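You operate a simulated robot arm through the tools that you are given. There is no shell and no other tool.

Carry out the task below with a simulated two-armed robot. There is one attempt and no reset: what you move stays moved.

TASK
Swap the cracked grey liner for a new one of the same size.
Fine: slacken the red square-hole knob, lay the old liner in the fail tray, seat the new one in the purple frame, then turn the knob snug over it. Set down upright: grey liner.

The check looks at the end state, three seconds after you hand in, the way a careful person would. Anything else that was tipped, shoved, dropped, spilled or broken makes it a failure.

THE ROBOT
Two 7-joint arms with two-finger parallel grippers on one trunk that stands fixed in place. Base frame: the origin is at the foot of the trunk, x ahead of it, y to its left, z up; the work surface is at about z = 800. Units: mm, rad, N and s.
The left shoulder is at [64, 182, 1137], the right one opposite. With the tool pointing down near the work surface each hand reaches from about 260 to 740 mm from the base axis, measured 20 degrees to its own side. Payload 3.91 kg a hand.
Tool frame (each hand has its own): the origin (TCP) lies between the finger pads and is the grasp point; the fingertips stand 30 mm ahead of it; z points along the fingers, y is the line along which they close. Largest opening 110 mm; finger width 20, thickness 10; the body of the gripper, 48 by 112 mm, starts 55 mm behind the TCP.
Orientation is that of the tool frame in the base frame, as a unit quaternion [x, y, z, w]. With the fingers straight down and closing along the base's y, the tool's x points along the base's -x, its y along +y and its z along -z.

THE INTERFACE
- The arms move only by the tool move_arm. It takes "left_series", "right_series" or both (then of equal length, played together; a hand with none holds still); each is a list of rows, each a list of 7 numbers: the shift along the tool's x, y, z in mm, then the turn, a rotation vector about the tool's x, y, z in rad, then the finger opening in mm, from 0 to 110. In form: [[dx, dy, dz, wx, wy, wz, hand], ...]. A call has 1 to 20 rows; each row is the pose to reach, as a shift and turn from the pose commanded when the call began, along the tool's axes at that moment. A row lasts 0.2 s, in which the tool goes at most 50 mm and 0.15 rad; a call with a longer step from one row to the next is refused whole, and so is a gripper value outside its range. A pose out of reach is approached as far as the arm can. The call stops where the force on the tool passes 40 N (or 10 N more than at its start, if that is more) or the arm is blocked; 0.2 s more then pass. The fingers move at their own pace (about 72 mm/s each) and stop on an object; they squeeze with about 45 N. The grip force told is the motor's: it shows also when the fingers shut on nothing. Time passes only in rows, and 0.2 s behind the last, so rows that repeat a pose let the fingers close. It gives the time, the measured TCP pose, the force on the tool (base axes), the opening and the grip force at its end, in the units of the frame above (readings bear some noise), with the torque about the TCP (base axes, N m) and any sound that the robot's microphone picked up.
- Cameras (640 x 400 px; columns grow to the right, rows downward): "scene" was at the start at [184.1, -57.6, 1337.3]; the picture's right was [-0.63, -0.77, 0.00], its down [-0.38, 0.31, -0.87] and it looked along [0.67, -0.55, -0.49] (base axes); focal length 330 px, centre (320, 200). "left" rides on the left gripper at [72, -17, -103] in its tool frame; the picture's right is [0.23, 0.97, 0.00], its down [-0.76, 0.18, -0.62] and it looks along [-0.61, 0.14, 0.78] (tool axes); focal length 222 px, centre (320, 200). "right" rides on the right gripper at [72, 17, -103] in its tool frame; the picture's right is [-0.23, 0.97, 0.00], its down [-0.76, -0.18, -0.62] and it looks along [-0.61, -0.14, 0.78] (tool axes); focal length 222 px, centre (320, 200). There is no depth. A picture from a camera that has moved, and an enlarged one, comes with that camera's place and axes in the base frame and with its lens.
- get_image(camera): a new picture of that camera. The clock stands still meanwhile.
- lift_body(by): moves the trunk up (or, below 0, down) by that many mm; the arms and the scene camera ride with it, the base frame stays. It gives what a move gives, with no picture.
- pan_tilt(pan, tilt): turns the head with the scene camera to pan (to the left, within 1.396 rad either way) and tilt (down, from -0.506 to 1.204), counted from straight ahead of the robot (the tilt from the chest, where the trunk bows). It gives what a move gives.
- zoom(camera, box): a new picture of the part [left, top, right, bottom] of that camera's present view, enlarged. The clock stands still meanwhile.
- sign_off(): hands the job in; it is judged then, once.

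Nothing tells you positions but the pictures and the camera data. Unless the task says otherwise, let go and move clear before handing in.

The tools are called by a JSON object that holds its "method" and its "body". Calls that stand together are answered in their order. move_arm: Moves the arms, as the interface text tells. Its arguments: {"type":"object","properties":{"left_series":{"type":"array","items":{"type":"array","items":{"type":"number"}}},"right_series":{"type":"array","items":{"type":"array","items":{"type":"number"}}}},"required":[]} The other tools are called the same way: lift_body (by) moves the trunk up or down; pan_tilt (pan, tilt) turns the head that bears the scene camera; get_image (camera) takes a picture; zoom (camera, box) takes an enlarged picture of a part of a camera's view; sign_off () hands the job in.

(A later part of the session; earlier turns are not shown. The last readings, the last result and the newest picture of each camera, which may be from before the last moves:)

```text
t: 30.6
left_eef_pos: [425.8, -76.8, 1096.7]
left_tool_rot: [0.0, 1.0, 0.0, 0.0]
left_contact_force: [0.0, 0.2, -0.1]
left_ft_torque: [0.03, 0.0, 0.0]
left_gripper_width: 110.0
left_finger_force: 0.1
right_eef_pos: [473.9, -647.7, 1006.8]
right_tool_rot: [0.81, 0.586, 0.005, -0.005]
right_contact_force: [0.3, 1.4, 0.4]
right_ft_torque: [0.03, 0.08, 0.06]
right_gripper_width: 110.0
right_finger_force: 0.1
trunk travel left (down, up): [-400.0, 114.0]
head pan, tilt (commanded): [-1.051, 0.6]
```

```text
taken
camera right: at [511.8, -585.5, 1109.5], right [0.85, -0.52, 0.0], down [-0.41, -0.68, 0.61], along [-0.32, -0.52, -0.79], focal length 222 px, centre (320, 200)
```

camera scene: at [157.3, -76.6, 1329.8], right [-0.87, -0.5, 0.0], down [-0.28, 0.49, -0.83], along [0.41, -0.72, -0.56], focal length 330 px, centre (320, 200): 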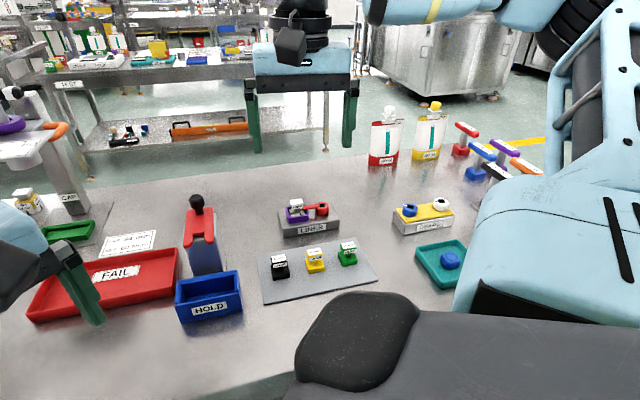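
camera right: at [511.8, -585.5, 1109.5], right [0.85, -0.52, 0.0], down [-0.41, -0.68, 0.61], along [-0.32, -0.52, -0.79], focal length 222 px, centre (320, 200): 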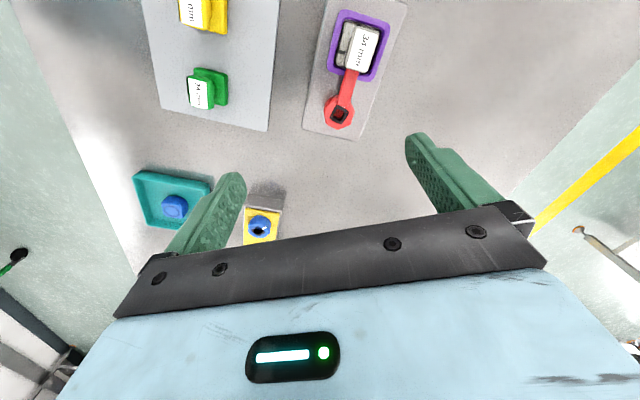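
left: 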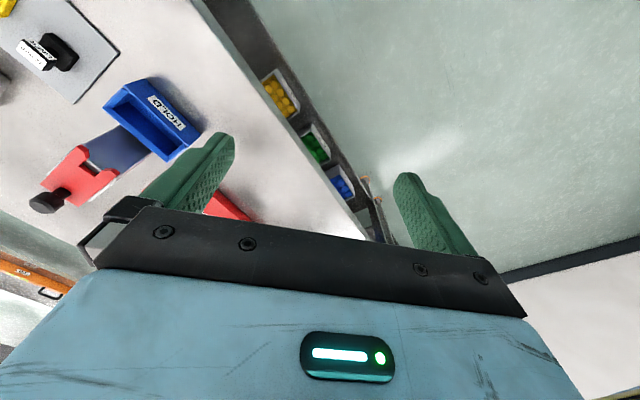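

{"method": "zoom", "body": {"camera": "right", "box": [290, 0, 420, 145]}}

{"method": "zoom", "body": {"camera": "right", "box": [310, 50, 390, 135]}}

```text
2.76 times, centred on (355, 72) of right
camera zoom: at [511.8, -585.5, 1109.5], right [0.85, -0.52, 0.0], down [-0.41, -0.68, 0.61], along [-0.32, -0.52, -0.79], focal length 613 px, centre (223, 552)
```

zoom: 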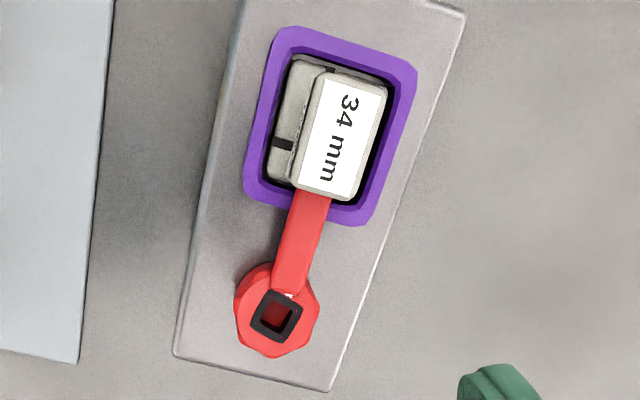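

```text
4.71 times, centred on (350, 92) of right
camera zoom: at [511.8, -585.5, 1109.5], right [0.85, -0.52, 0.0], down [-0.41, -0.68, 0.61], along [-0.32, -0.52, -0.79], focal length 1045 px, centre (179, 706)
```

zoom: 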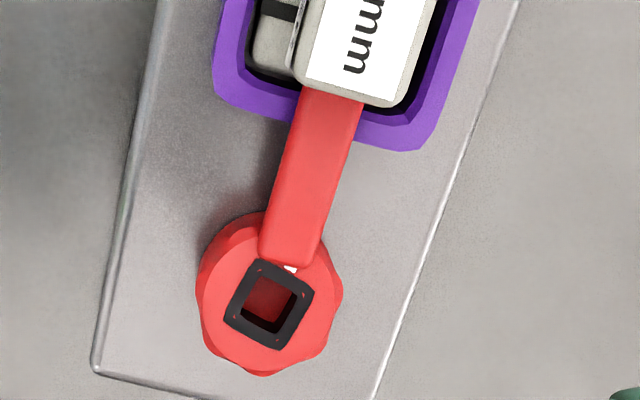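

Triangulating two wrist views puts the knob top at about (488, -663, 851) on a fixture top at z≈824, with the red arm pointing ~44° toward the frame. I'll centre over it with the fingers at 70 mm and look again before gripping.

{"method": "move_arm", "body": {"right_series": [[-4, 6, 26, 0, -0.005, 0, 70], [-8, 12, 52, -0.001, -0.01, 0, 70], [-11.5, 18.3, 77, -0.002, -0.014, 0, 70], [-11.5, 18.3, 77, -0.002, -0.014, 0, 70]]}}

{"method": "get_image", "body": {"camera": "right"}}

{"method": "zoom", "body": {"camera": "right", "box": [240, 20, 400, 190]}}

```text
t: 31.6
left_eef_pos: [424.6, -76.7, 1096.6]
left_tool_rot: [-0.001, 1.0, 0.001, 0.0]
left_contact_force: [-0.6, 0.8, -0.2]
left_ft_torque: [-0.01, 0.0, 0.04]
left_gripper_width: 110.1
left_finger_force: 0.0
right_eef_pos: [487.5, -663.0, 929.6]
right_tool_rot: [0.81, 0.587, 0.0, 0.001]
right_contact_force: [0.1, 0.6, 0.1]
right_ft_torque: [0.0, 0.02, 0.02]
right_gripper_width: 70.0
right_finger_force: 0.0
trunk travel left (down, up): [-400.0, 114.0]
head pan, tilt (commanded): [-1.051, 0.6]
```

```text
taken
camera right: at [526.2, -599.3, 1032.4], right [0.85, -0.52, 0.0], down [-0.41, -0.67, 0.62], along [-0.32, -0.53, -0.78], focal length 222 px, centre (320, 200)
```

right: 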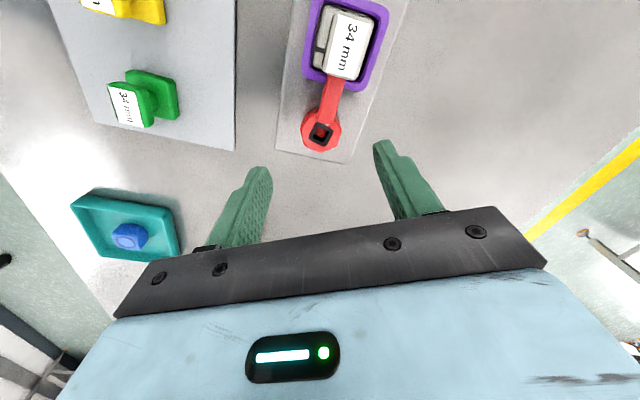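

```text
2.35 times, centred on (320, 105) of right
camera zoom: at [526.2, -599.3, 1032.4], right [0.85, -0.52, 0.0], down [-0.41, -0.67, 0.62], along [-0.32, -0.53, -0.78], focal length 523 px, centre (320, 424)
```

zoom: 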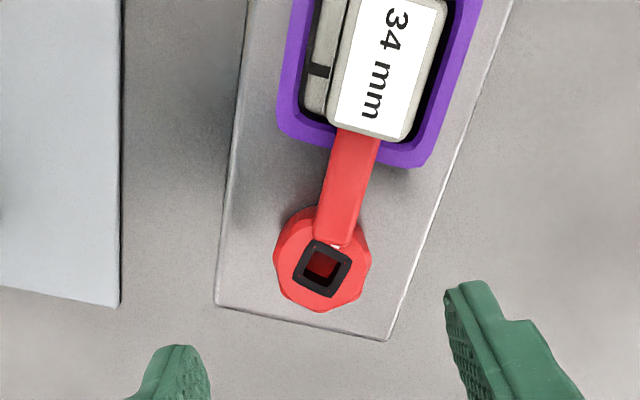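

The knob is centred under the grasp point to within about 1 mm. I'll lower around it with the fingers open and check the contact force.

{"method": "move_arm", "body": {"right_series": [[0, 0.7, 20, 0, 0, 0, 70], [0, 0.7, 40, 0, 0, 0, 70], [0, 0.7, 55, 0, 0, 0, 70], [0, 0.7, 63, 0, 0, 0, 70], [0, 0.7, 67, 0, 0, 0, 70], [0, 0.7, 70, 0, 0, 0, 70]]}}

{"method": "get_image", "body": {"camera": "right"}}

{"method": "zoom", "body": {"camera": "right", "box": [220, 60, 420, 230]}}

```text
t: 33.0
left_eef_pos: [425.0, -76.5, 1096.7]
left_tool_rot: [0.0, 1.0, 0.0, 0.001]
left_contact_force: [0.3, 0.0, 0.2]
left_ft_torque: [0.03, 0.01, -0.02]
left_gripper_width: 110.0
left_finger_force: 0.0
right_eef_pos: [486.6, -664.1, 860.9]
right_tool_rot: [0.809, 0.587, 0.0, 0.001]
right_contact_force: [0.4, 1.5, 0.2]
right_ft_torque: [0.0, -0.01, -0.02]
right_gripper_width: 70.0
right_finger_force: 0.0
trunk travel left (down, up): [-400.0, 114.0]
head pan, tilt (commanded): [-1.051, 0.6]
```

```text
taken
camera right: at [525.4, -600.0, 964.3], right [0.85, -0.52, 0.0], down [-0.41, -0.67, 0.62], along [-0.32, -0.53, -0.78], focal length 222 px, centre (320, 200)
```

right: 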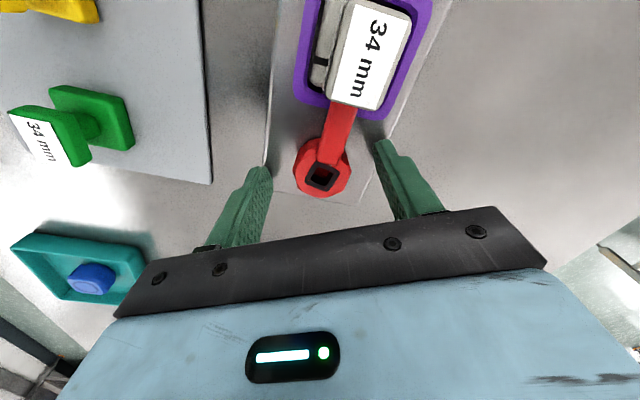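

```text
2.35 times, centred on (320, 145) of right
camera zoom: at [525.4, -600.0, 964.3], right [0.85, -0.52, 0.0], down [-0.41, -0.67, 0.62], along [-0.32, -0.53, -0.78], focal length 523 px, centre (320, 329)
```

zoom: 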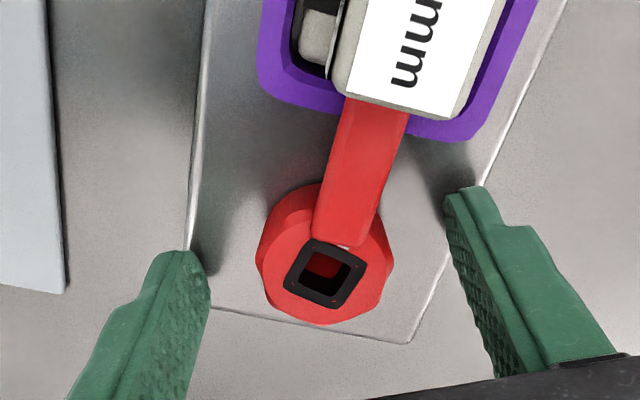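

{"method": "move_arm", "body": {"right_series": [[1.8, 1.8, 0, 0, 0, 0, 60], [1.8, 1.8, 0, 0, 0, 0, 50], [1.8, 1.8, 0, 0, 0, 0, 46], [1.8, 1.8, 0, 0, 0, 0, 46]]}}

{"method": "zoom", "body": {"camera": "right", "box": [220, 60, 420, 230]}}

```text
t: 34.0
left_eef_pos: [424.7, -76.2, 1096.9]
left_tool_rot: [0.0, 1.0, 0.0, 0.0]
left_contact_force: [0.2, 1.1, 0.4]
left_ft_torque: [-0.03, -0.02, 0.03]
left_gripper_width: 109.9
left_finger_force: 0.0
right_eef_pos: [489.9, -661.0, 861.8]
right_tool_rot: [0.81, 0.587, -0.001, 0.0]
right_contact_force: [0.1, -0.6, 1.5]
right_ft_torque: [0.03, 0.02, -0.01]
right_gripper_width: 46.1
right_finger_force: 0.1
trunk travel left (down, up): [-400.0, 114.0]
head pan, tilt (commanded): [-1.051, 0.6]
```

```text
2.35 times, centred on (320, 145) of right
camera zoom: at [528.3, -598.5, 964.2], right [0.85, -0.52, 0.0], down [-0.41, -0.67, 0.62], along [-0.32, -0.53, -0.78], focal length 523 px, centre (320, 329)
```

zoom: 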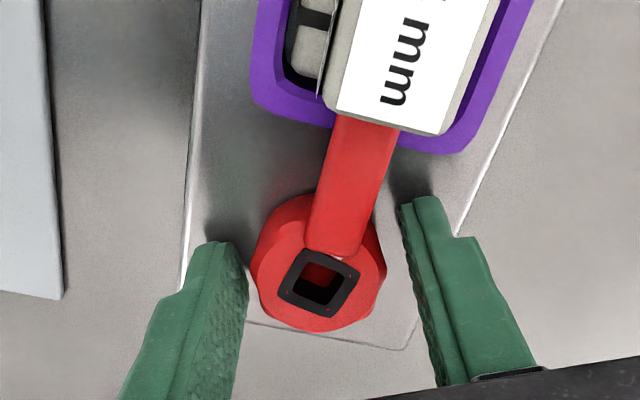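

{"method": "move_arm", "body": {"right_series": [[-1.5, 0, 1, 0, 0, 0, 42], [-1.5, 0, 1, 0, 0, 0, 39], [-1.5, 0, 1, 0, 0, 0, 37], [-1.5, 0, 1, 0, 0, 0, 36], [-1.5, 0, 1, 0, 0, 0, 35]]}}

{"method": "zoom", "body": {"camera": "right", "box": [220, 60, 420, 230]}}

```text
t: 35.2
left_eef_pos: [424.4, -76.6, 1097.1]
left_tool_rot: [0.0, 1.0, 0.001, 0.0]
left_contact_force: [-0.6, -0.4, -0.4]
left_ft_torque: [0.02, 0.02, -0.01]
left_gripper_width: 110.0
left_finger_force: 0.1
right_eef_pos: [489.5, -663.7, 860.0]
right_tool_rot: [0.81, 0.587, 0.0, 0.0]
right_contact_force: [-1.7, 0.6, 0.6]
right_ft_torque: [0.03, 0.02, -0.02]
right_gripper_width: 35.7
right_finger_force: 0.5
trunk travel left (down, up): [-400.0, 114.0]
head pan, tilt (commanded): [-1.051, 0.6]
```

```text
2.35 times, centred on (320, 145) of right
camera zoom: at [527.4, -599.9, 963.0], right [0.85, -0.52, 0.0], down [-0.41, -0.67, 0.62], along [-0.32, -0.53, -0.78], focal length 523 px, centre (320, 329)
```

zoom: 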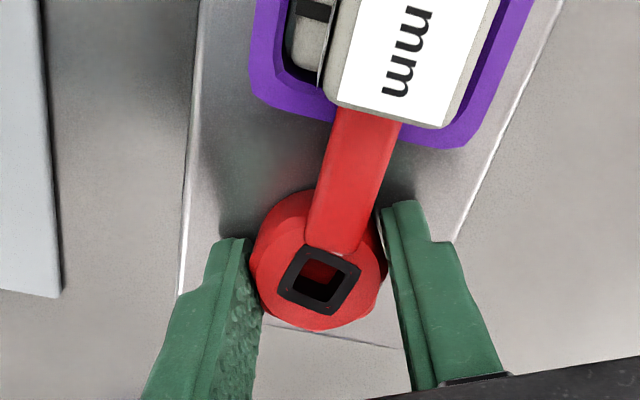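

{"method": "move_arm", "body": {"right_series": [[0, 0, 0, 0, 0, 0, 30], [0, 0, 0, 0, 0, 0, 20], [0, 0, 0, 0, 0, 0, 20]]}}

```text
t: 36.0
left_eef_pos: [424.8, -76.2, 1096.3]
left_tool_rot: [0.0, 1.0, 0.0, -0.001]
left_contact_force: [0.6, 0.2, -0.7]
left_ft_torque: [-0.01, 0.01, 0.01]
left_gripper_width: 110.2
left_finger_force: 0.1
right_eef_pos: [488.5, -664.1, 859.8]
right_tool_rot: [0.809, 0.587, 0.0, 0.0]
right_contact_force: [-4.0, 3.0, -0.4]
right_ft_torque: [0.1, 0.2, -0.01]
right_gripper_width: 34.6
right_finger_force: 44.4
trunk travel left (down, up): [-400.0, 114.0]
head pan, tilt (commanded): [-1.051, 0.6]
```

The knob is held at 34.6 mm width with 44 N. Now a small counter-clockwise twist to feel whether it slackens that way.

{"method": "move_arm", "body": {"right_series": [[0, 0, 0, 0, 0, -0.04, 20], [0, 0, 0, 0, 0, -0.08, 20], [0, 0, 0, 0, 0, -0.12, 20], [0, 0, 0, 0, 0, -0.16, 20], [0, 0, 0, 0, 0, -0.2, 20]]}}

{"method": "zoom", "body": {"camera": "right", "box": [220, 60, 420, 230]}}

```text
t: 37.2
left_eef_pos: [425.5, -76.3, 1098.6]
left_tool_rot: [0.0, 1.0, 0.0, -0.001]
left_contact_force: [0.6, -0.7, -0.2]
left_ft_torque: [0.01, -0.01, 0.01]
left_gripper_width: 109.9
left_finger_force: 0.1
right_eef_pos: [488.8, -664.0, 861.0]
right_tool_rot: [0.746, 0.665, -0.001, 0.0]
right_contact_force: [-9.1, 7.3, -5.6]
right_ft_torque: [-0.43, -0.18, 0.0]
right_gripper_width: 34.8
right_finger_force: 45.3
trunk travel left (down, up): [-400.0, 114.0]
head pan, tilt (commanded): [-1.051, 0.6]
```

```text
2.35 times, centred on (320, 145) of right
camera zoom: at [513.7, -593.4, 963.0], right [0.94, -0.34, 0.0], down [-0.26, -0.74, 0.62], along [-0.21, -0.59, -0.78], focal length 523 px, centre (320, 329)
```

zoom: 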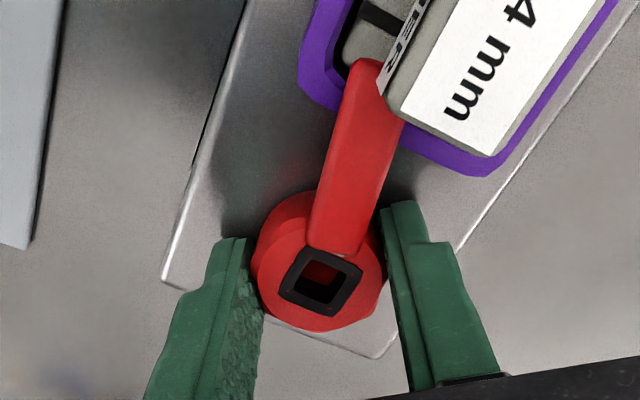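

The knob turned freely with the fingers and the red arm is swinging toward the front, so counter-clockwise slackens it. I'll keep turning to about 80°, easing the centring to relieve the small side force.

{"method": "move_arm", "body": {"right_series": [[0.3, -0.5, 0, 0, 0, -0.1, 20], [0.6, -1, 0, 0, 0, -0.2, 20], [0.6, -1, 0, 0, 0, -0.3, 20], [0.6, -1, 0, 0, 0, -0.4, 20], [0.6, -1, 0, 0, 0, -0.5, 20]]}}

{"method": "zoom", "body": {"camera": "right", "box": [220, 60, 420, 230]}}

```text
t: 38.5
left_eef_pos: [425.8, -76.8, 1098.1]
left_tool_rot: [0.0, 1.0, -0.001, 0.0]
left_contact_force: [0.4, -0.2, -0.5]
left_ft_torque: [0.01, -0.02, -0.02]
left_gripper_width: 109.9
left_finger_force: 0.1
right_eef_pos: [488.2, -664.3, 860.2]
right_tool_rot: [0.559, 0.829, 0.0, 0.001]
right_contact_force: [0.2, -0.7, 2.3]
right_ft_torque: [1.23, 0.59, -0.02]
right_gripper_width: 34.8
right_finger_force: 45.1
trunk travel left (down, up): [-400.0, 114.0]
head pan, tilt (commanded): [-1.051, 0.6]
```

```text
2.35 times, centred on (320, 145) of right
camera zoom: at [476.6, -589.9, 963.0], right [0.99, 0.16, 0.0], down [0.12, -0.77, 0.62], along [0.1, -0.62, -0.78], focal length 523 px, centre (320, 329)
```

zoom: 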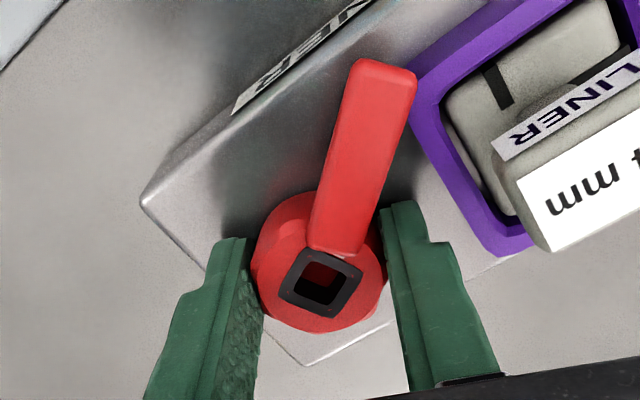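

{"method": "move_arm", "body": {"right_series": [[0, 0, 0, 0, 0, -0.1, 20], [0, 0, 0, 0, 0, -0.2, 20], [0, 0, 0, 0, 0, -0.3, 20], [0, 0, 0, 0, 0, -0.4, 20], [0, 0, 0, 0, 0, -0.5, 20], [0, 0, 0, 0, 0, -0.6, 20]]}}

{"method": "zoom", "body": {"camera": "right", "box": [220, 60, 420, 230]}}

{"method": "get_image", "body": {"camera": "scene"}}

```text
t: 39.9
left_eef_pos: [425.7, -76.1, 1096.4]
left_tool_rot: [0.0, 1.0, 0.0, -0.001]
left_contact_force: [0.6, 0.3, 0.4]
left_ft_torque: [0.01, -0.03, 0.03]
left_gripper_width: 110.0
left_finger_force: 0.0
right_eef_pos: [488.2, -664.2, 862.1]
right_tool_rot: [0.288, 0.958, 0.0, 0.0]
right_contact_force: [-0.8, 0.2, 2.2]
right_ft_torque: [-0.28, -1.14, -0.01]
right_gripper_width: 34.8
right_finger_force: 45.4
trunk travel left (down, up): [-400.0, 114.0]
head pan, tilt (commanded): [-1.051, 0.6]
```

```text
2.35 times, centred on (320, 145) of right
camera zoom: at [437.2, -609.2, 962.9], right [0.73, 0.69, 0.0], down [0.54, -0.57, 0.63], along [0.43, -0.45, -0.78], focal length 523 px, centre (320, 329)
```

zoom: 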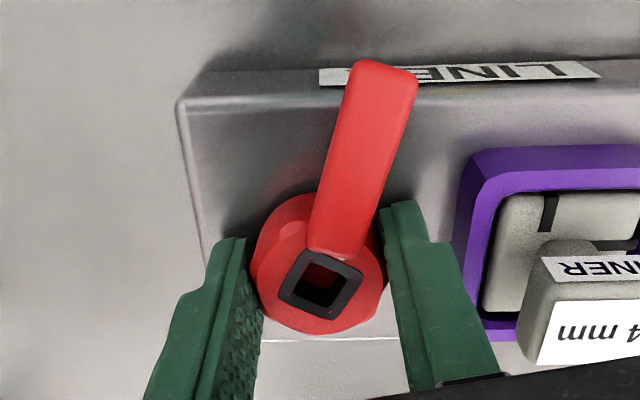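

```text
taken
camera scene: at [157.5, -76.7, 1329.7], right [-0.87, -0.5, 0.0], down [-0.28, 0.49, -0.83], along [0.41, -0.72, -0.56], focal length 330 px, centre (320, 200)
```

scene: 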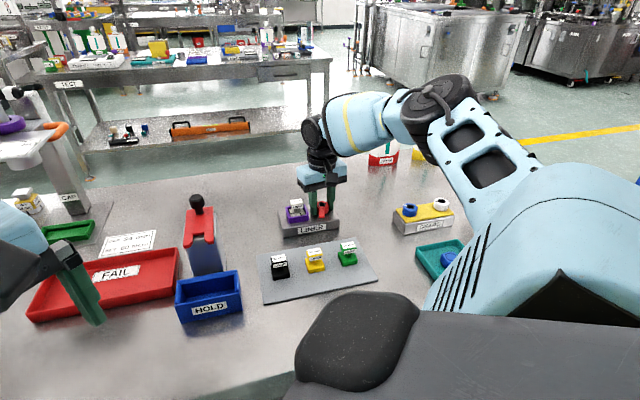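

The arm has swung about 75° clear of the liner. One finger sits between knob and frame, so I'll open just a little (44 mm) and lift straight up.

{"method": "move_arm", "body": {"right_series": [[0, 0, 0, 0, 0, 0, 42], [0, 0, 0, 0, 0, 0, 44], [0, 0, 0, 0, 0, 0, 44], [0, 0, -15, 0, 0, 0, 44], [0, 0, -40, 0, 0, 0, 44], [0, 0, -80, 0, 0, 0, 60], [0, 0, -120, 0, 0, 0, 70]]}}

{"method": "get_image", "body": {"camera": "right"}}

{"method": "zoom", "body": {"camera": "right", "box": [260, 60, 440, 190]}}

```text
t: 41.5
left_eef_pos: [424.5, -75.0, 1098.3]
left_tool_rot: [0.0, 1.0, 0.0, 0.0]
left_contact_force: [0.6, 0.3, 0.1]
left_ft_torque: [-0.02, 0.0, -0.01]
left_gripper_width: 109.9
left_finger_force: 0.1
right_eef_pos: [489.1, -661.5, 978.1]
right_tool_rot: [0.289, 0.957, -0.002, 0.001]
right_contact_force: [-0.5, 0.5, 1.0]
right_ft_torque: [0.02, -0.05, 0.0]
right_gripper_width: 70.0
right_finger_force: 0.1
trunk travel left (down, up): [-400.0, 114.0]
head pan, tilt (commanded): [-1.051, 0.6]
```

```text
taken
camera right: at [437.9, -607.7, 1080.6], right [0.73, 0.69, 0.0], down [0.54, -0.57, 0.62], along [0.43, -0.46, -0.78], focal length 222 px, centre (320, 200)
```

right: 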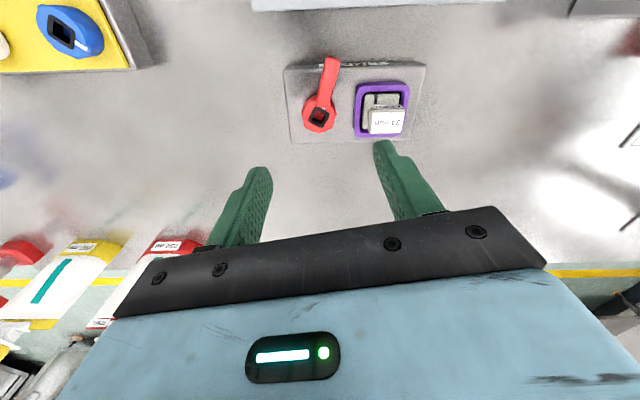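

```text
3.08 times, centred on (350, 125) of right
camera zoom: at [437.9, -607.7, 1080.6], right [0.73, 0.69, 0.0], down [0.54, -0.57, 0.62], along [0.43, -0.46, -0.78], focal length 684 px, centre (228, 431)
```

zoom: 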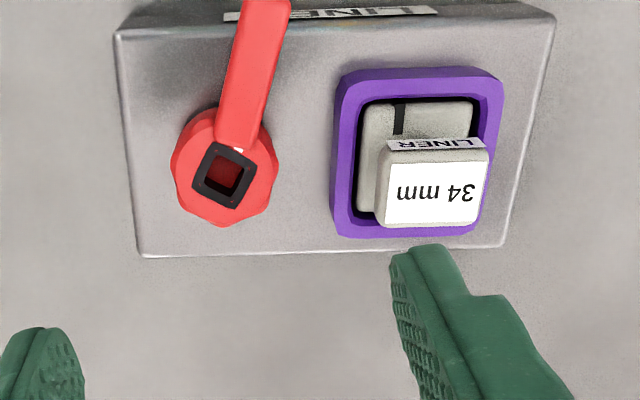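

The knob stays put with the arm clear. The old liner's cap is at about (534, -619), top z≈870; I'll centre over it with the fingers lined up on the fixture's long axis.

{"method": "move_arm", "body": {"right_series": [[-4, 15, 6, -0.001, 0.001, 0.05, 70], [-7, 30, 14, -0.002, 0.002, 0.1, 66], [-11, 45, 30, -0.003, 0.003, 0.15, 64], [-14.3, 60.4, 48, -0.003, 0.003, 0.209, 64], [-14.3, 60.4, 48, -0.003, 0.003, 0.209, 64]]}}

{"method": "get_image", "body": {"camera": "right"}}

{"method": "zoom", "body": {"camera": "right", "box": [240, 50, 400, 190]}}

```text
t: 42.6
left_eef_pos: [426.2, -75.7, 1096.0]
left_tool_rot: [0.001, 1.0, 0.0, 0.0]
left_contact_force: [1.4, -0.1, 0.3]
left_ft_torque: [-0.04, 0.0, -0.01]
left_gripper_width: 109.9
left_finger_force: 0.1
right_eef_pos: [533.4, -621.6, 931.3]
right_tool_rot: [0.387, 0.922, 0.001, 0.0]
right_contact_force: [-0.3, 0.4, -0.2]
right_ft_torque: [0.01, -0.01, -0.03]
right_gripper_width: 64.1
right_finger_force: 0.1
trunk travel left (down, up): [-400.0, 114.0]
head pan, tilt (commanded): [-1.051, 0.6]
```

```text
taken
camera right: at [495.0, -557.1, 1034.3], right [0.85, 0.52, 0.0], down [0.41, -0.67, 0.62], along [0.32, -0.53, -0.78], focal length 222 px, centre (320, 200)
```

right: 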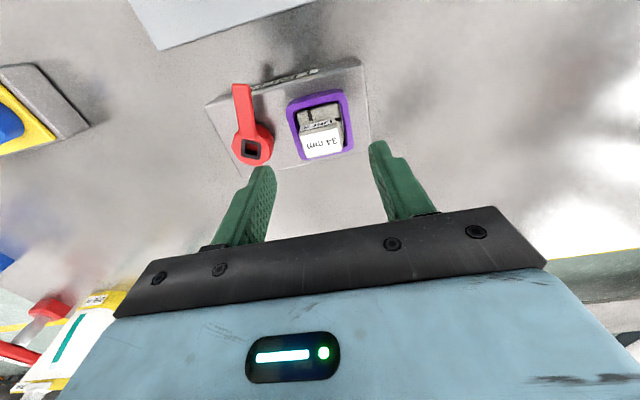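

```text
2.86 times, centred on (320, 120) of right
camera zoom: at [495.0, -557.1, 1034.3], right [0.85, 0.52, 0.0], down [0.41, -0.67, 0.62], along [0.32, -0.53, -0.78], focal length 635 px, centre (320, 429)
```

zoom: 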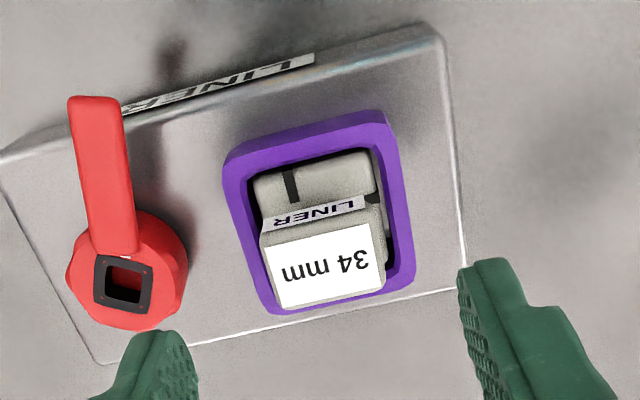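

{"method": "move_arm", "body": {"right_series": [[0, 1.3, 15, 0, 0, 0, 54], [0, 1.3, 30, 0, 0, 0, 54], [0, 1.3, 42, 0, 0, 0, 54], [0, 1.3, 49, 0, 0, 0, 54], [0, 1.3, 53, 0, 0, 0, 54]]}}

{"method": "zoom", "body": {"camera": "right", "box": [220, 60, 420, 230]}}

{"method": "zoom", "body": {"camera": "scene", "box": [260, 160, 370, 250]}}

```text
t: 43.9
left_eef_pos: [424.5, -76.5, 1097.4]
left_tool_rot: [0.0, 1.0, 0.0, 0.0]
left_contact_force: [-0.3, -0.5, 0.0]
left_ft_torque: [0.02, 0.0, -0.02]
left_gripper_width: 109.8
left_finger_force: 0.1
right_eef_pos: [533.3, -620.9, 878.0]
right_tool_rot: [0.387, 0.922, 0.0, 0.0]
right_contact_force: [1.4, 0.2, 0.1]
right_ft_torque: [0.01, 0.0, 0.02]
right_gripper_width: 54.1
right_finger_force: 0.1
trunk travel left (down, up): [-400.0, 114.0]
head pan, tilt (commanded): [-1.051, 0.6]
```

```text
2.35 times, centred on (320, 145) of right
camera zoom: at [495.4, -556.1, 980.8], right [0.85, 0.52, 0.0], down [0.41, -0.67, 0.62], along [0.32, -0.53, -0.78], focal length 523 px, centre (320, 329)
```

zoom: 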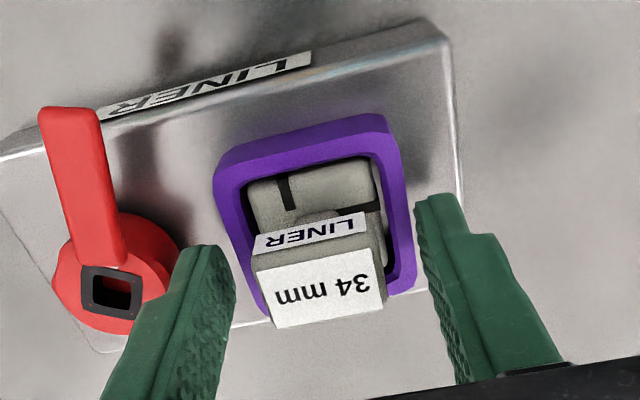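

```text
4.44 times, centred on (315, 205) of scene
camera zoom: at [157.9, -76.9, 1329.6], right [-0.87, -0.5, 0.0], down [-0.28, 0.49, -0.83], along [0.41, -0.72, -0.56], focal length 1469 px, centre (342, 178)
```

zoom: 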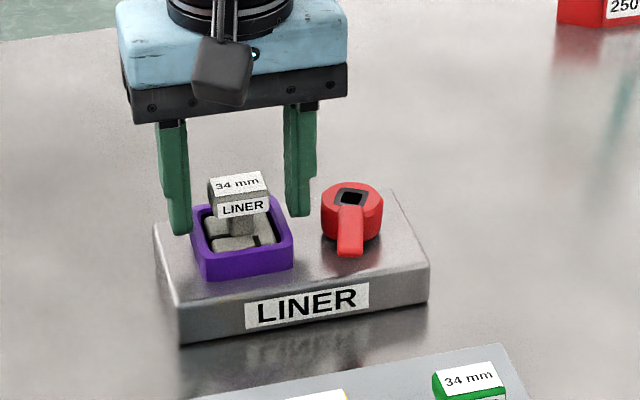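

{"method": "move_arm", "body": {"right_series": [[-0.8, 0.6, 0, 0, 0, 0, 46], [-0.8, 0.6, 0, 0, 0, 0, 40], [-0.8, 0.6, 0, 0, 0, 0, 36], [-0.8, 0.6, 0, 0, 0, 0, 33], [-0.8, 0.6, 0, 0, 0, 0, 31], [-0.8, 0.6, 0, 0, 0, 0, 29]]}}

{"method": "zoom", "body": {"camera": "right", "box": [220, 60, 420, 230]}}

```text
t: 45.2
left_eef_pos: [424.7, -75.9, 1097.5]
left_tool_rot: [0.001, 1.0, 0.0, 0.001]
left_contact_force: [0.0, 0.1, -0.6]
left_ft_torque: [0.0, 0.02, 0.0]
left_gripper_width: 110.0
left_finger_force: 0.0
right_eef_pos: [536.2, -620.1, 877.8]
right_tool_rot: [0.388, 0.922, 0.0, -0.001]
right_contact_force: [-0.1, -0.5, 0.0]
right_ft_torque: [0.02, 0.01, 0.03]
right_gripper_width: 30.6
right_finger_force: 45.4
trunk travel left (down, up): [-400.0, 114.0]
head pan, tilt (commanded): [-1.051, 0.6]
```

```text
2.35 times, centred on (320, 145) of right
camera zoom: at [496.7, -556.2, 981.6], right [0.85, 0.52, 0.0], down [0.41, -0.67, 0.62], along [0.32, -0.53, -0.78], focal length 523 px, centre (320, 329)
```

zoom: 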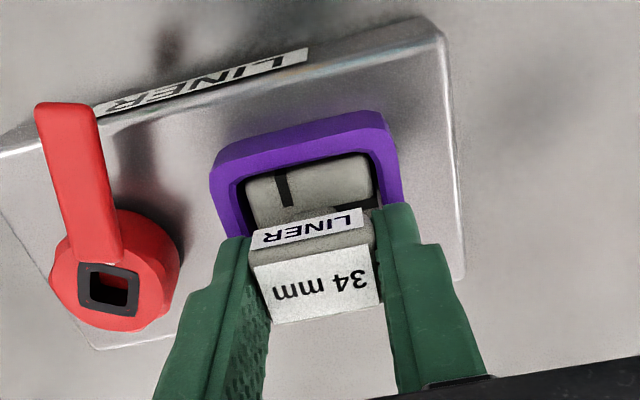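

The old liner is gripped at 30.6 mm with no side load. I'll lift it straight up out of the frame slowly.

{"method": "move_arm", "body": {"right_series": [[0, 0, -4, 0, 0, 0, 27], [0, 0, -9, 0, 0, 0, 27], [0, 0, -15, 0, 0, 0, 27], [0, 0, -25, 0, 0, 0, 27], [0, 0, -40, 0, 0, 0, 27], [0, 0, -70, 0, 0, 0, 27], [0, 0, -100, 0, 0, 0, 27]]}}

{"method": "get_image", "body": {"camera": "right"}}

{"method": "get_image", "body": {"camera": "scene"}}

```text
t: 46.9
left_eef_pos: [425.4, -77.4, 1095.7]
left_tool_rot: [-0.001, 1.0, -0.001, 0.0]
left_contact_force: [-0.1, 1.3, -0.2]
left_ft_torque: [-0.01, 0.03, 0.0]
left_gripper_width: 110.0
left_finger_force: 0.0
right_eef_pos: [537.0, -618.5, 978.8]
right_tool_rot: [0.388, 0.922, 0.001, -0.001]
right_contact_force: [0.4, 0.9, -0.6]
right_ft_torque: [0.02, 0.0, -0.02]
right_gripper_width: 30.6
right_finger_force: 45.2
trunk travel left (down, up): [-400.0, 114.0]
head pan, tilt (commanded): [-1.051, 0.6]
```

```text
taken
camera right: at [498.0, -554.9, 1081.4], right [0.85, 0.52, 0.0], down [0.41, -0.67, 0.62], along [0.32, -0.53, -0.78], focal length 222 px, centre (320, 200)
```

right: 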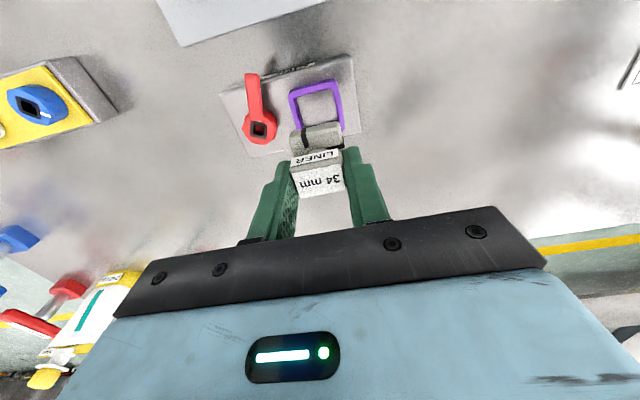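

```text
taken
camera scene: at [157.8, -76.6, 1329.7], right [-0.87, -0.5, 0.0], down [-0.28, 0.49, -0.83], along [0.41, -0.72, -0.56], focal length 330 px, centre (320, 200)
```

scene: 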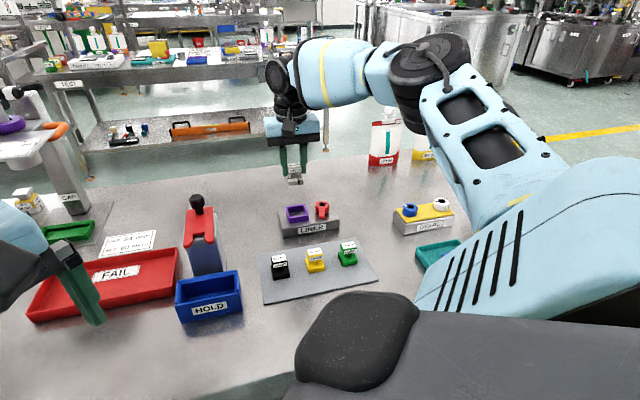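

The liner came out cleanly. Before carrying it to the FAIL tray I'll move the left hand aside for clearance and turn the head for a good view of the tray.

{"method": "move_arm", "body": {"left_series": [[0, 30, 0, 0, 0, 0, 110], [0, 65, 0, 0, 0, 0, 110], [0, 100, 0, 0, 0, 0, 110], [0, 135, 0, 0, 0, 0, 110], [0, 170, 0, 0, 0, 0, 110], [0, 200, 0, 0, 0, 0, 110]]}}

{"method": "pan_tilt", "body": {"pan": -0.5, "tilt": 0.55}}

{"method": "get_image", "body": {"camera": "scene"}}

```text
t: 48.2
left_eef_pos: [425.0, 125.3, 1097.9]
left_tool_rot: [0.0, 1.0, 0.0, -0.001]
left_contact_force: [1.2, -0.8, 0.1]
left_ft_torque: [0.02, -0.01, -0.02]
left_gripper_width: 109.8
left_finger_force: 0.2
right_eef_pos: [537.3, -618.9, 979.4]
right_tool_rot: [0.388, 0.922, 0.002, 0.0]
right_contact_force: [0.2, 0.4, -0.7]
right_ft_torque: [0.0, 0.03, 0.01]
right_gripper_width: 30.4
right_finger_force: 44.1
trunk travel left (down, up): [-400.0, 114.0]
head pan, tilt (commanded): [-1.051, 0.6]
```

```text
t: 49.2
left_eef_pos: [425.1, 123.0, 1099.1]
left_tool_rot: [0.0, 1.0, 0.0, -0.001]
left_contact_force: [0.3, 0.3, 0.8]
left_ft_torque: [-0.02, 0.05, 0.01]
left_gripper_width: 109.7
left_finger_force: 0.1
right_eef_pos: [537.4, -618.2, 977.9]
right_tool_rot: [0.387, 0.922, 0.001, 0.0]
right_contact_force: [-0.5, -1.1, -0.1]
right_ft_torque: [0.03, -0.05, -0.04]
right_gripper_width: 30.6
right_finger_force: 44.8
trunk travel left (down, up): [-400.0, 114.0]
head pan, tilt (commanded): [-0.499, 0.55]
```

```text
taken
camera scene: at [192.8, -43.3, 1334.1], right [-0.48, -0.88, 0.0], down [-0.46, 0.25, -0.85], along [0.75, -0.41, -0.52], focal length 330 px, centre (320, 200)
```

scene: 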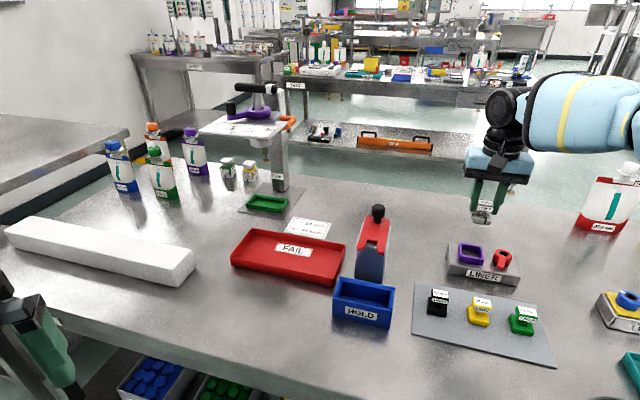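

The FAIL tray's near-right corner is at about (631, -307) and its centre near (755, -267). The clamp device at about (621, -412) stands roughly 965 mm high, so I'll carry the liner over it at z≈1068 and stop above the tray at about (709, -320).

{"method": "move_arm", "body": {"right_series": [[0, 0, -30, 0, 0, 0, 27], [0, 0, -60, 0, 0, 0, 27], [0, 0, -90, 0, 0, 0, 27], [9, 33, -90, 0, 0, 0, 27], [19, 66, -90, 0, 0, 0, 27], [28, 100, -90, 0, 0, 0, 27], [37, 133, -90, 0, 0, 0, 27], [46, 166, -90, 0, 0, 0, 27], [56, 199, -90, 0, 0, 0, 27], [65, 232, -90, 0, 0, 0, 27], [74, 265, -90, 0, 0, 0, 27], [84, 299, -90, 0, 0, 0, 27], [93, 332, -90, 0, 0, 0, 27], [93, 332, -90, 0, 0, 0, 27]]}}

{"method": "get_image", "body": {"camera": "right"}}

{"method": "get_image", "body": {"camera": "scene"}}

```text
t: 52.2
left_eef_pos: [424.5, 124.0, 1099.5]
left_tool_rot: [0.0, 1.0, 0.001, 0.0]
left_contact_force: [-0.5, -0.4, 0.4]
left_ft_torque: [-0.01, -0.04, -0.02]
left_gripper_width: 110.2
left_finger_force: 0.1
right_eef_pos: [652.0, -342.2, 1040.3]
right_tool_rot: [0.388, 0.922, 0.002, -0.001]
right_contact_force: [-0.6, -0.6, 0.1]
right_ft_torque: [-0.01, 0.03, 0.0]
right_gripper_width: 30.4
right_finger_force: 45.5
right hand out of reach, approached as far as the arm can: row 11, 12, 13, 14
trunk travel left (down, up): [-400.0, 114.0]
head pan, tilt (commanded): [-0.499, 0.55]
```

```text
taken
camera right: at [613.1, -278.8, 1143.7], right [0.86, 0.52, 0.0], down [0.4, -0.67, 0.62], along [0.32, -0.53, -0.78], focal length 222 px, centre (320, 200)
```

right: 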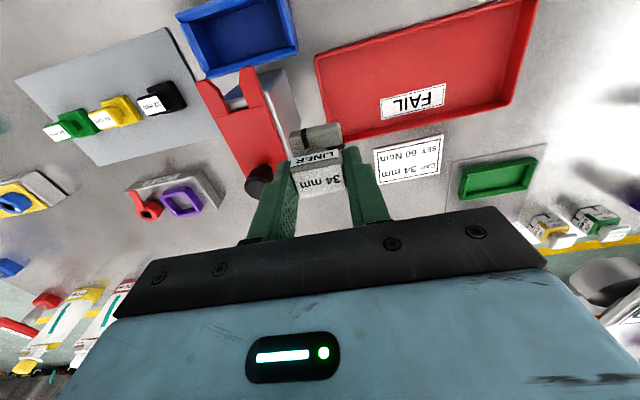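

```text
taken
camera scene: at [192.7, -42.8, 1334.2], right [-0.48, -0.88, 0.0], down [-0.46, 0.25, -0.85], along [0.75, -0.41, -0.52], focal length 330 px, centre (320, 200)
```

scene: 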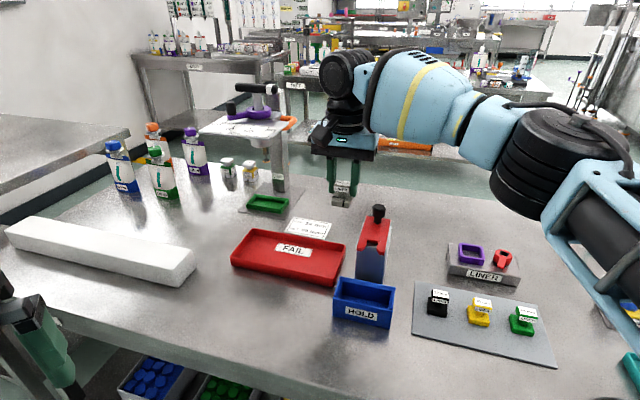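

The arm ran out of comfortable reach at this height, stopping at (652, -342, 1040), just past the clamp device. The near-right part of the tray, about (680, -304), should be easier lower down, so I'll move there while descending partway.

{"method": "move_arm", "body": {"right_series": [[2, 11, 10, 0, 0, 0, 27], [4, 22, 25, 0, 0, 0, 27], [5, 34, 40, 0, 0, 0, 27], [7, 46, 55, 0, 0, 0, 27], [7, 46, 70, 0, 0, 0, 27]]}}

{"method": "get_image", "body": {"camera": "right"}}

{"method": "get_image", "body": {"camera": "scene"}}

```text
t: 53.4
left_eef_pos: [425.9, 122.9, 1096.7]
left_tool_rot: [0.0, 1.0, 0.0, -0.001]
left_contact_force: [0.5, 0.0, 1.1]
left_ft_torque: [0.01, -0.01, 0.0]
left_gripper_width: 109.8
left_finger_force: 0.0
right_eef_pos: [647.5, -319.7, 961.2]
right_tool_rot: [0.387, 0.922, 0.003, -0.001]
right_contact_force: [-0.1, 0.0, -0.3]
right_ft_torque: [0.0, 0.01, -0.02]
right_gripper_width: 30.7
right_finger_force: 44.9
right hand out of reach, approached as far as the arm can: row 1, 2, 3, 4, 5
trunk travel left (down, up): [-400.0, 114.0]
head pan, tilt (commanded): [-0.499, 0.55]
```

```text
taken
camera right: at [609.2, -255.6, 1064.1], right [0.86, 0.52, 0.0], down [0.41, -0.67, 0.62], along [0.32, -0.53, -0.78], focal length 222 px, centre (320, 200)
```

right: 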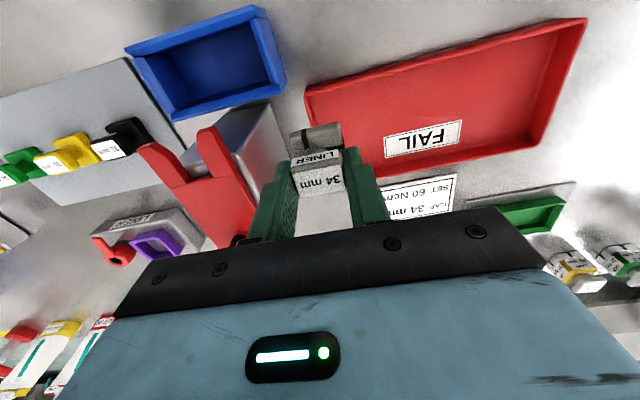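

```text
taken
camera scene: at [194.5, -44.0, 1333.8], right [-0.48, -0.88, 0.0], down [-0.46, 0.25, -0.85], along [0.75, -0.41, -0.52], focal length 330 px, centre (320, 200)
```

scene: 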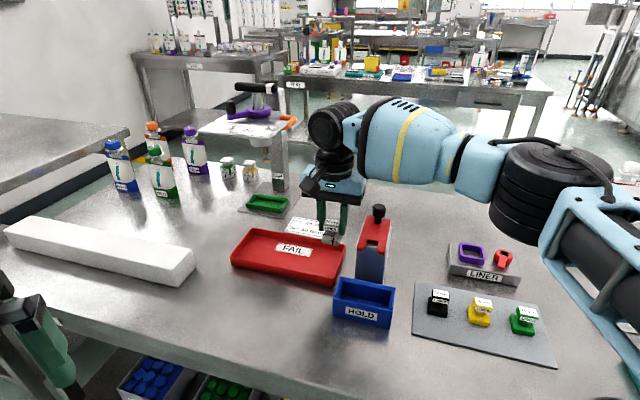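

{"method": "move_arm", "body": {"right_series": [[0, 0, -10, 0, 0, -0.1, 27], [0, 0, -20, 0, 0, -0.2, 27], [0, 0, -25, 0, 0, -0.3, 27], [0, 0, -25, 0, 0, -0.4, 27]]}}

```text
t: 54.4
left_eef_pos: [424.4, 124.1, 1098.6]
left_tool_rot: [0.001, 1.0, 0.0, 0.0]
left_contact_force: [0.2, -0.1, 0.3]
left_ft_torque: [0.0, 0.0, 0.02]
left_gripper_width: 110.0
left_finger_force: 0.0
right_eef_pos: [645.8, -316.8, 987.7]
right_tool_rot: [0.196, 0.981, 0.002, -0.001]
right_contact_force: [0.5, -0.2, -0.4]
right_ft_torque: [0.0, 0.0, 0.04]
right_gripper_width: 30.4
right_finger_force: 45.0
trunk travel left (down, up): [-400.0, 114.0]
head pan, tilt (commanded): [-0.499, 0.55]
```

{"method": "move_arm", "body": {"right_series": [[-8, 7, 0, 0, 0, 0, 27], [-16, 14, 0, 0, 0, 0, 27], [-24, 21, 0, 0, 0, 0, 27]]}}

```text
t: 55.2
left_eef_pos: [423.9, 124.3, 1097.1]
left_tool_rot: [0.0, 1.0, 0.0, -0.001]
left_contact_force: [-0.2, 0.7, 0.2]
left_ft_torque: [-0.03, -0.01, 0.0]
left_gripper_width: 110.0
left_finger_force: 0.1
right_eef_pos: [646.4, -318.7, 988.0]
right_tool_rot: [0.197, 0.98, 0.002, 0.0]
right_contact_force: [0.3, -0.4, -0.4]
right_ft_torque: [0.01, 0.0, -0.02]
right_gripper_width: 30.7
right_finger_force: 44.9
right hand out of reach, approached as far as the arm can: row 1, 2, 3
trunk travel left (down, up): [-400.0, 114.0]
head pan, tilt (commanded): [-0.499, 0.55]
```

With the tool straight down I top out about 20–30 mm short of the tray's interior. I'll set the liner down upright on bare bench near (540, -170), regrip it with the hand tilted outward about the closing axis, and then place it in the tray still upright.

{"method": "move_arm", "body": {"right_series": [[20, 12, -5, 0, 0, -0.05, 27], [45, 28, -5, 0.001, 0, -0.11, 27], [73, 45, -5, 0.002, 0, -0.18, 27], [101, 62, -5, 0.003, 0, -0.25, 27], [129, 79, -5, 0.004, 0, -0.32, 27], [155, 96, -5, 0.004, -0.001, -0.395, 27], [155, 96, 0, 0.004, -0.001, -0.395, 27]]}}

{"method": "get_image", "body": {"camera": "right"}}

{"method": "get_image", "body": {"camera": "scene"}}

```text
t: 56.8
left_eef_pos: [425.1, 123.2, 1097.4]
left_tool_rot: [0.0, 1.0, -0.001, 0.001]
left_contact_force: [0.5, -0.2, -1.0]
left_ft_torque: [0.01, -0.02, 0.0]
left_gripper_width: 110.1
left_finger_force: 0.0
right_eef_pos: [539.8, -168.4, 987.5]
right_tool_rot: [0.0, 1.0, -0.001, 0.0]
right_contact_force: [0.1, 0.6, -0.5]
right_ft_torque: [-0.01, 0.02, 0.03]
right_gripper_width: 30.5
right_finger_force: 44.8
trunk travel left (down, up): [-400.0, 114.0]
head pan, tilt (commanded): [-0.499, 0.55]
```

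```text
taken
camera right: at [467.2, -151.5, 1090.0], right [0.23, 0.97, 0.0], down [0.76, -0.18, 0.62], along [0.61, -0.14, -0.78], focal length 222 px, centre (320, 200)
```

right: 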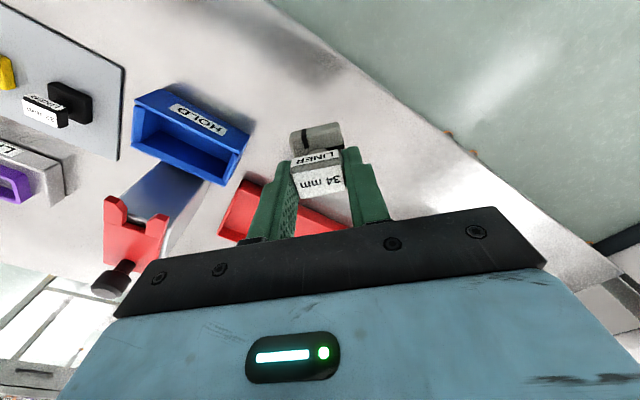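

```text
taken
camera scene: at [192.7, -43.3, 1334.1], right [-0.48, -0.88, 0.0], down [-0.46, 0.25, -0.85], along [0.75, -0.41, -0.52], focal length 330 px, centre (320, 200)
```

scene: 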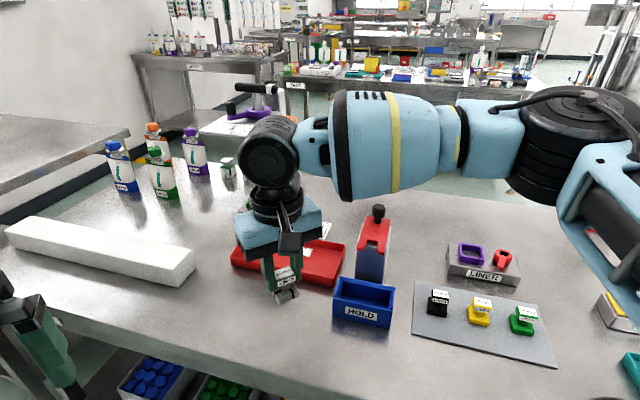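

{"method": "move_arm", "body": {"right_series": [[0, 0, 30, 0, 0, 0, 27], [0, 0, 60, 0, 0, 0, 27], [0, 0, 90, 0, 0, 0, 27], [0, 0, 110, 0, 0, 0, 27], [0, 0, 122, 0, 0, 0, 27]]}}

{"method": "zoom", "body": {"camera": "scene", "box": [230, 230, 350, 360]}}

```text
t: 58.0
left_eef_pos: [425.2, 124.7, 1097.6]
left_tool_rot: [-0.001, 1.0, -0.001, -0.001]
left_contact_force: [-0.9, -0.6, 0.8]
left_ft_torque: [-0.01, 0.0, 0.02]
left_gripper_width: 109.9
left_finger_force: 0.1
right_eef_pos: [540.9, -168.9, 866.2]
right_tool_rot: [0.0, 1.0, 0.0, 0.0]
right_contact_force: [0.6, 0.0, 0.1]
right_ft_torque: [0.02, -0.02, -0.02]
right_gripper_width: 30.4
right_finger_force: 45.2
trunk travel left (down, up): [-400.0, 114.0]
head pan, tilt (commanded): [-0.499, 0.55]
```

```text
3.08 times, centred on (290, 295) of scene
camera zoom: at [192.9, -43.2, 1334.1], right [-0.48, -0.88, 0.0], down [-0.46, 0.25, -0.85], along [0.75, -0.41, -0.52], focal length 1017 px, centre (412, -92)
```

zoom: 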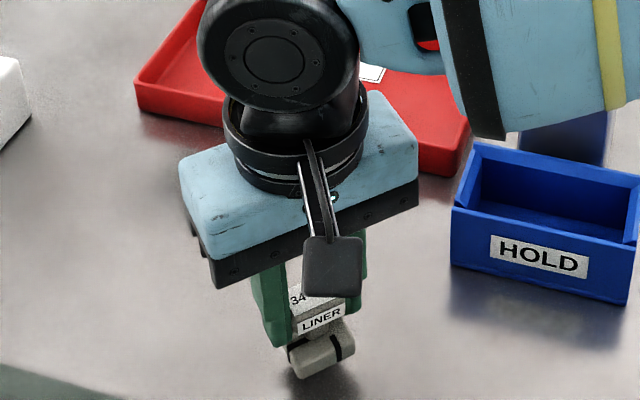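

{"method": "move_arm", "body": {"right_series": [[0, 0, 2, 0, 0, 0, 27], [0, 0, 4, 0, 0, 0, 27], [0, 0, 6, 0, 0, 0, 27], [0, 0, 8, 0, 0, 0, 27]]}}

```text
t: 59.0
left_eef_pos: [425.7, 124.8, 1097.2]
left_tool_rot: [0.0, 1.0, 0.0, 0.0]
left_contact_force: [-0.4, 0.3, 0.2]
left_ft_torque: [-0.04, -0.02, -0.01]
left_gripper_width: 110.0
left_finger_force: 0.0
right_eef_pos: [539.9, -170.7, 858.4]
right_tool_rot: [0.0, 1.0, 0.0, 0.0]
right_contact_force: [-0.3, 0.1, -0.4]
right_ft_torque: [0.01, -0.03, 0.03]
right_gripper_width: 30.8
right_finger_force: 45.1
trunk travel left (down, up): [-400.0, 114.0]
head pan, tilt (commanded): [-0.499, 0.55]
```

{"method": "move_arm", "body": {"right_series": [[0, 0, 1.5, 0, 0, 0, 27], [0, 0, 3, 0, 0, 0, 27], [0, 0, 4.5, 0, 0, 0, 27]]}}

```text
t: 59.8
left_eef_pos: [425.0, 124.5, 1098.3]
left_tool_rot: [0.0, 1.0, 0.0, 0.001]
left_contact_force: [-0.2, -0.5, -0.2]
left_ft_torque: [0.0, -0.01, -0.01]
left_gripper_width: 109.6
left_finger_force: 0.0
right_eef_pos: [537.8, -170.5, 853.5]
right_tool_rot: [0.0, 1.0, 0.0, 0.0]
right_contact_force: [-0.1, -0.3, -0.3]
right_ft_torque: [0.02, -0.03, -0.01]
right_gripper_width: 30.5
right_finger_force: 44.8
trunk travel left (down, up): [-400.0, 114.0]
head pan, tilt (commanded): [-0.499, 0.55]
```

{"method": "move_arm", "body": {"right_series": [[0, 0, 1.5, 0, 0, 0, 27], [0, 0, 3, 0, 0, 0, 27]]}}

{"method": "zoom", "body": {"camera": "scene", "box": [260, 300, 340, 370]}}

```text
t: 60.4
left_eef_pos: [425.5, 124.5, 1098.1]
left_tool_rot: [0.0, 1.0, 0.0, 0.0]
left_contact_force: [1.0, -0.1, 0.2]
left_ft_torque: [0.03, 0.02, 0.01]
left_gripper_width: 110.0
left_finger_force: 0.1
right_eef_pos: [539.9, -171.4, 850.0]
right_tool_rot: [0.0, 1.0, 0.001, 0.001]
right_contact_force: [0.5, 0.7, 0.3]
right_ft_torque: [0.02, 0.0, 0.0]
right_gripper_width: 30.6
right_finger_force: 44.8
trunk travel left (down, up): [-400.0, 114.0]
head pan, tilt (commanded): [-0.499, 0.55]
```

```text
5.71 times, centred on (300, 335) of scene
camera zoom: at [192.8, -43.2, 1334.1], right [-0.48, -0.88, 0.0], down [-0.46, 0.25, -0.85], along [0.75, -0.41, -0.52], focal length 1888 px, centre (434, -571)
```

zoom: 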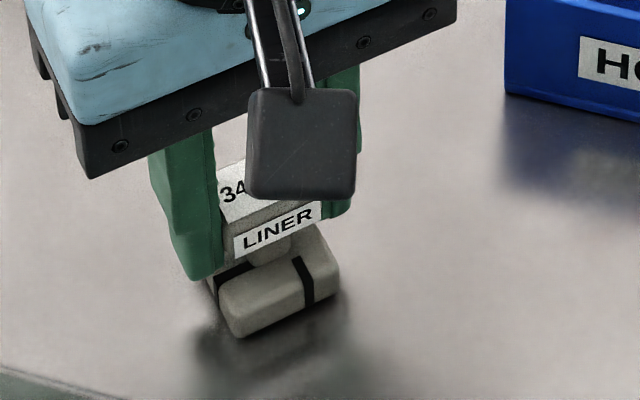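

{"method": "move_arm", "body": {"right_series": [[0, 0, 1, 0, 0, 0, 27], [0, 0, 2, 0, 0, 0, 27], [0, 0, 3, 0, 0, 0, 27]]}}

```text
t: 61.2
left_eef_pos: [425.3, 124.5, 1097.5]
left_tool_rot: [-0.001, 1.0, 0.0, 0.0]
left_contact_force: [0.0, 0.0, 0.7]
left_ft_torque: [-0.01, 0.02, -0.02]
left_gripper_width: 109.9
left_finger_force: 0.0
right_eef_pos: [537.9, -170.9, 849.3]
right_tool_rot: [0.001, 1.0, 0.0, 0.001]
right_contact_force: [-0.5, -0.2, -0.6]
right_ft_torque: [-0.02, -0.03, -0.01]
right_gripper_width: 30.6
right_finger_force: 45.1
trunk travel left (down, up): [-400.0, 114.0]
head pan, tilt (commanded): [-0.499, 0.55]
```

{"method": "move_arm", "body": {"right_series": [[0, 0, 1, 0, 0, 0, 27], [0, 0, 2, 0, 0, 0, 27]]}}

```text
t: 61.8
left_eef_pos: [423.2, 124.8, 1098.4]
left_tool_rot: [0.001, 1.0, 0.0, 0.0]
left_contact_force: [0.4, 0.9, -0.1]
left_ft_torque: [0.03, 0.02, 0.0]
left_gripper_width: 109.9
left_finger_force: 0.0
right_eef_pos: [538.5, -170.4, 849.7]
right_tool_rot: [0.0, 1.0, 0.001, 0.004]
right_contact_force: [-1.6, -0.4, 14.2]
right_ft_torque: [-0.01, 0.3, -0.03]
right_gripper_width: 30.8
right_finger_force: 45.1
trunk travel left (down, up): [-400.0, 114.0]
head pan, tilt (commanded): [-0.499, 0.55]
```

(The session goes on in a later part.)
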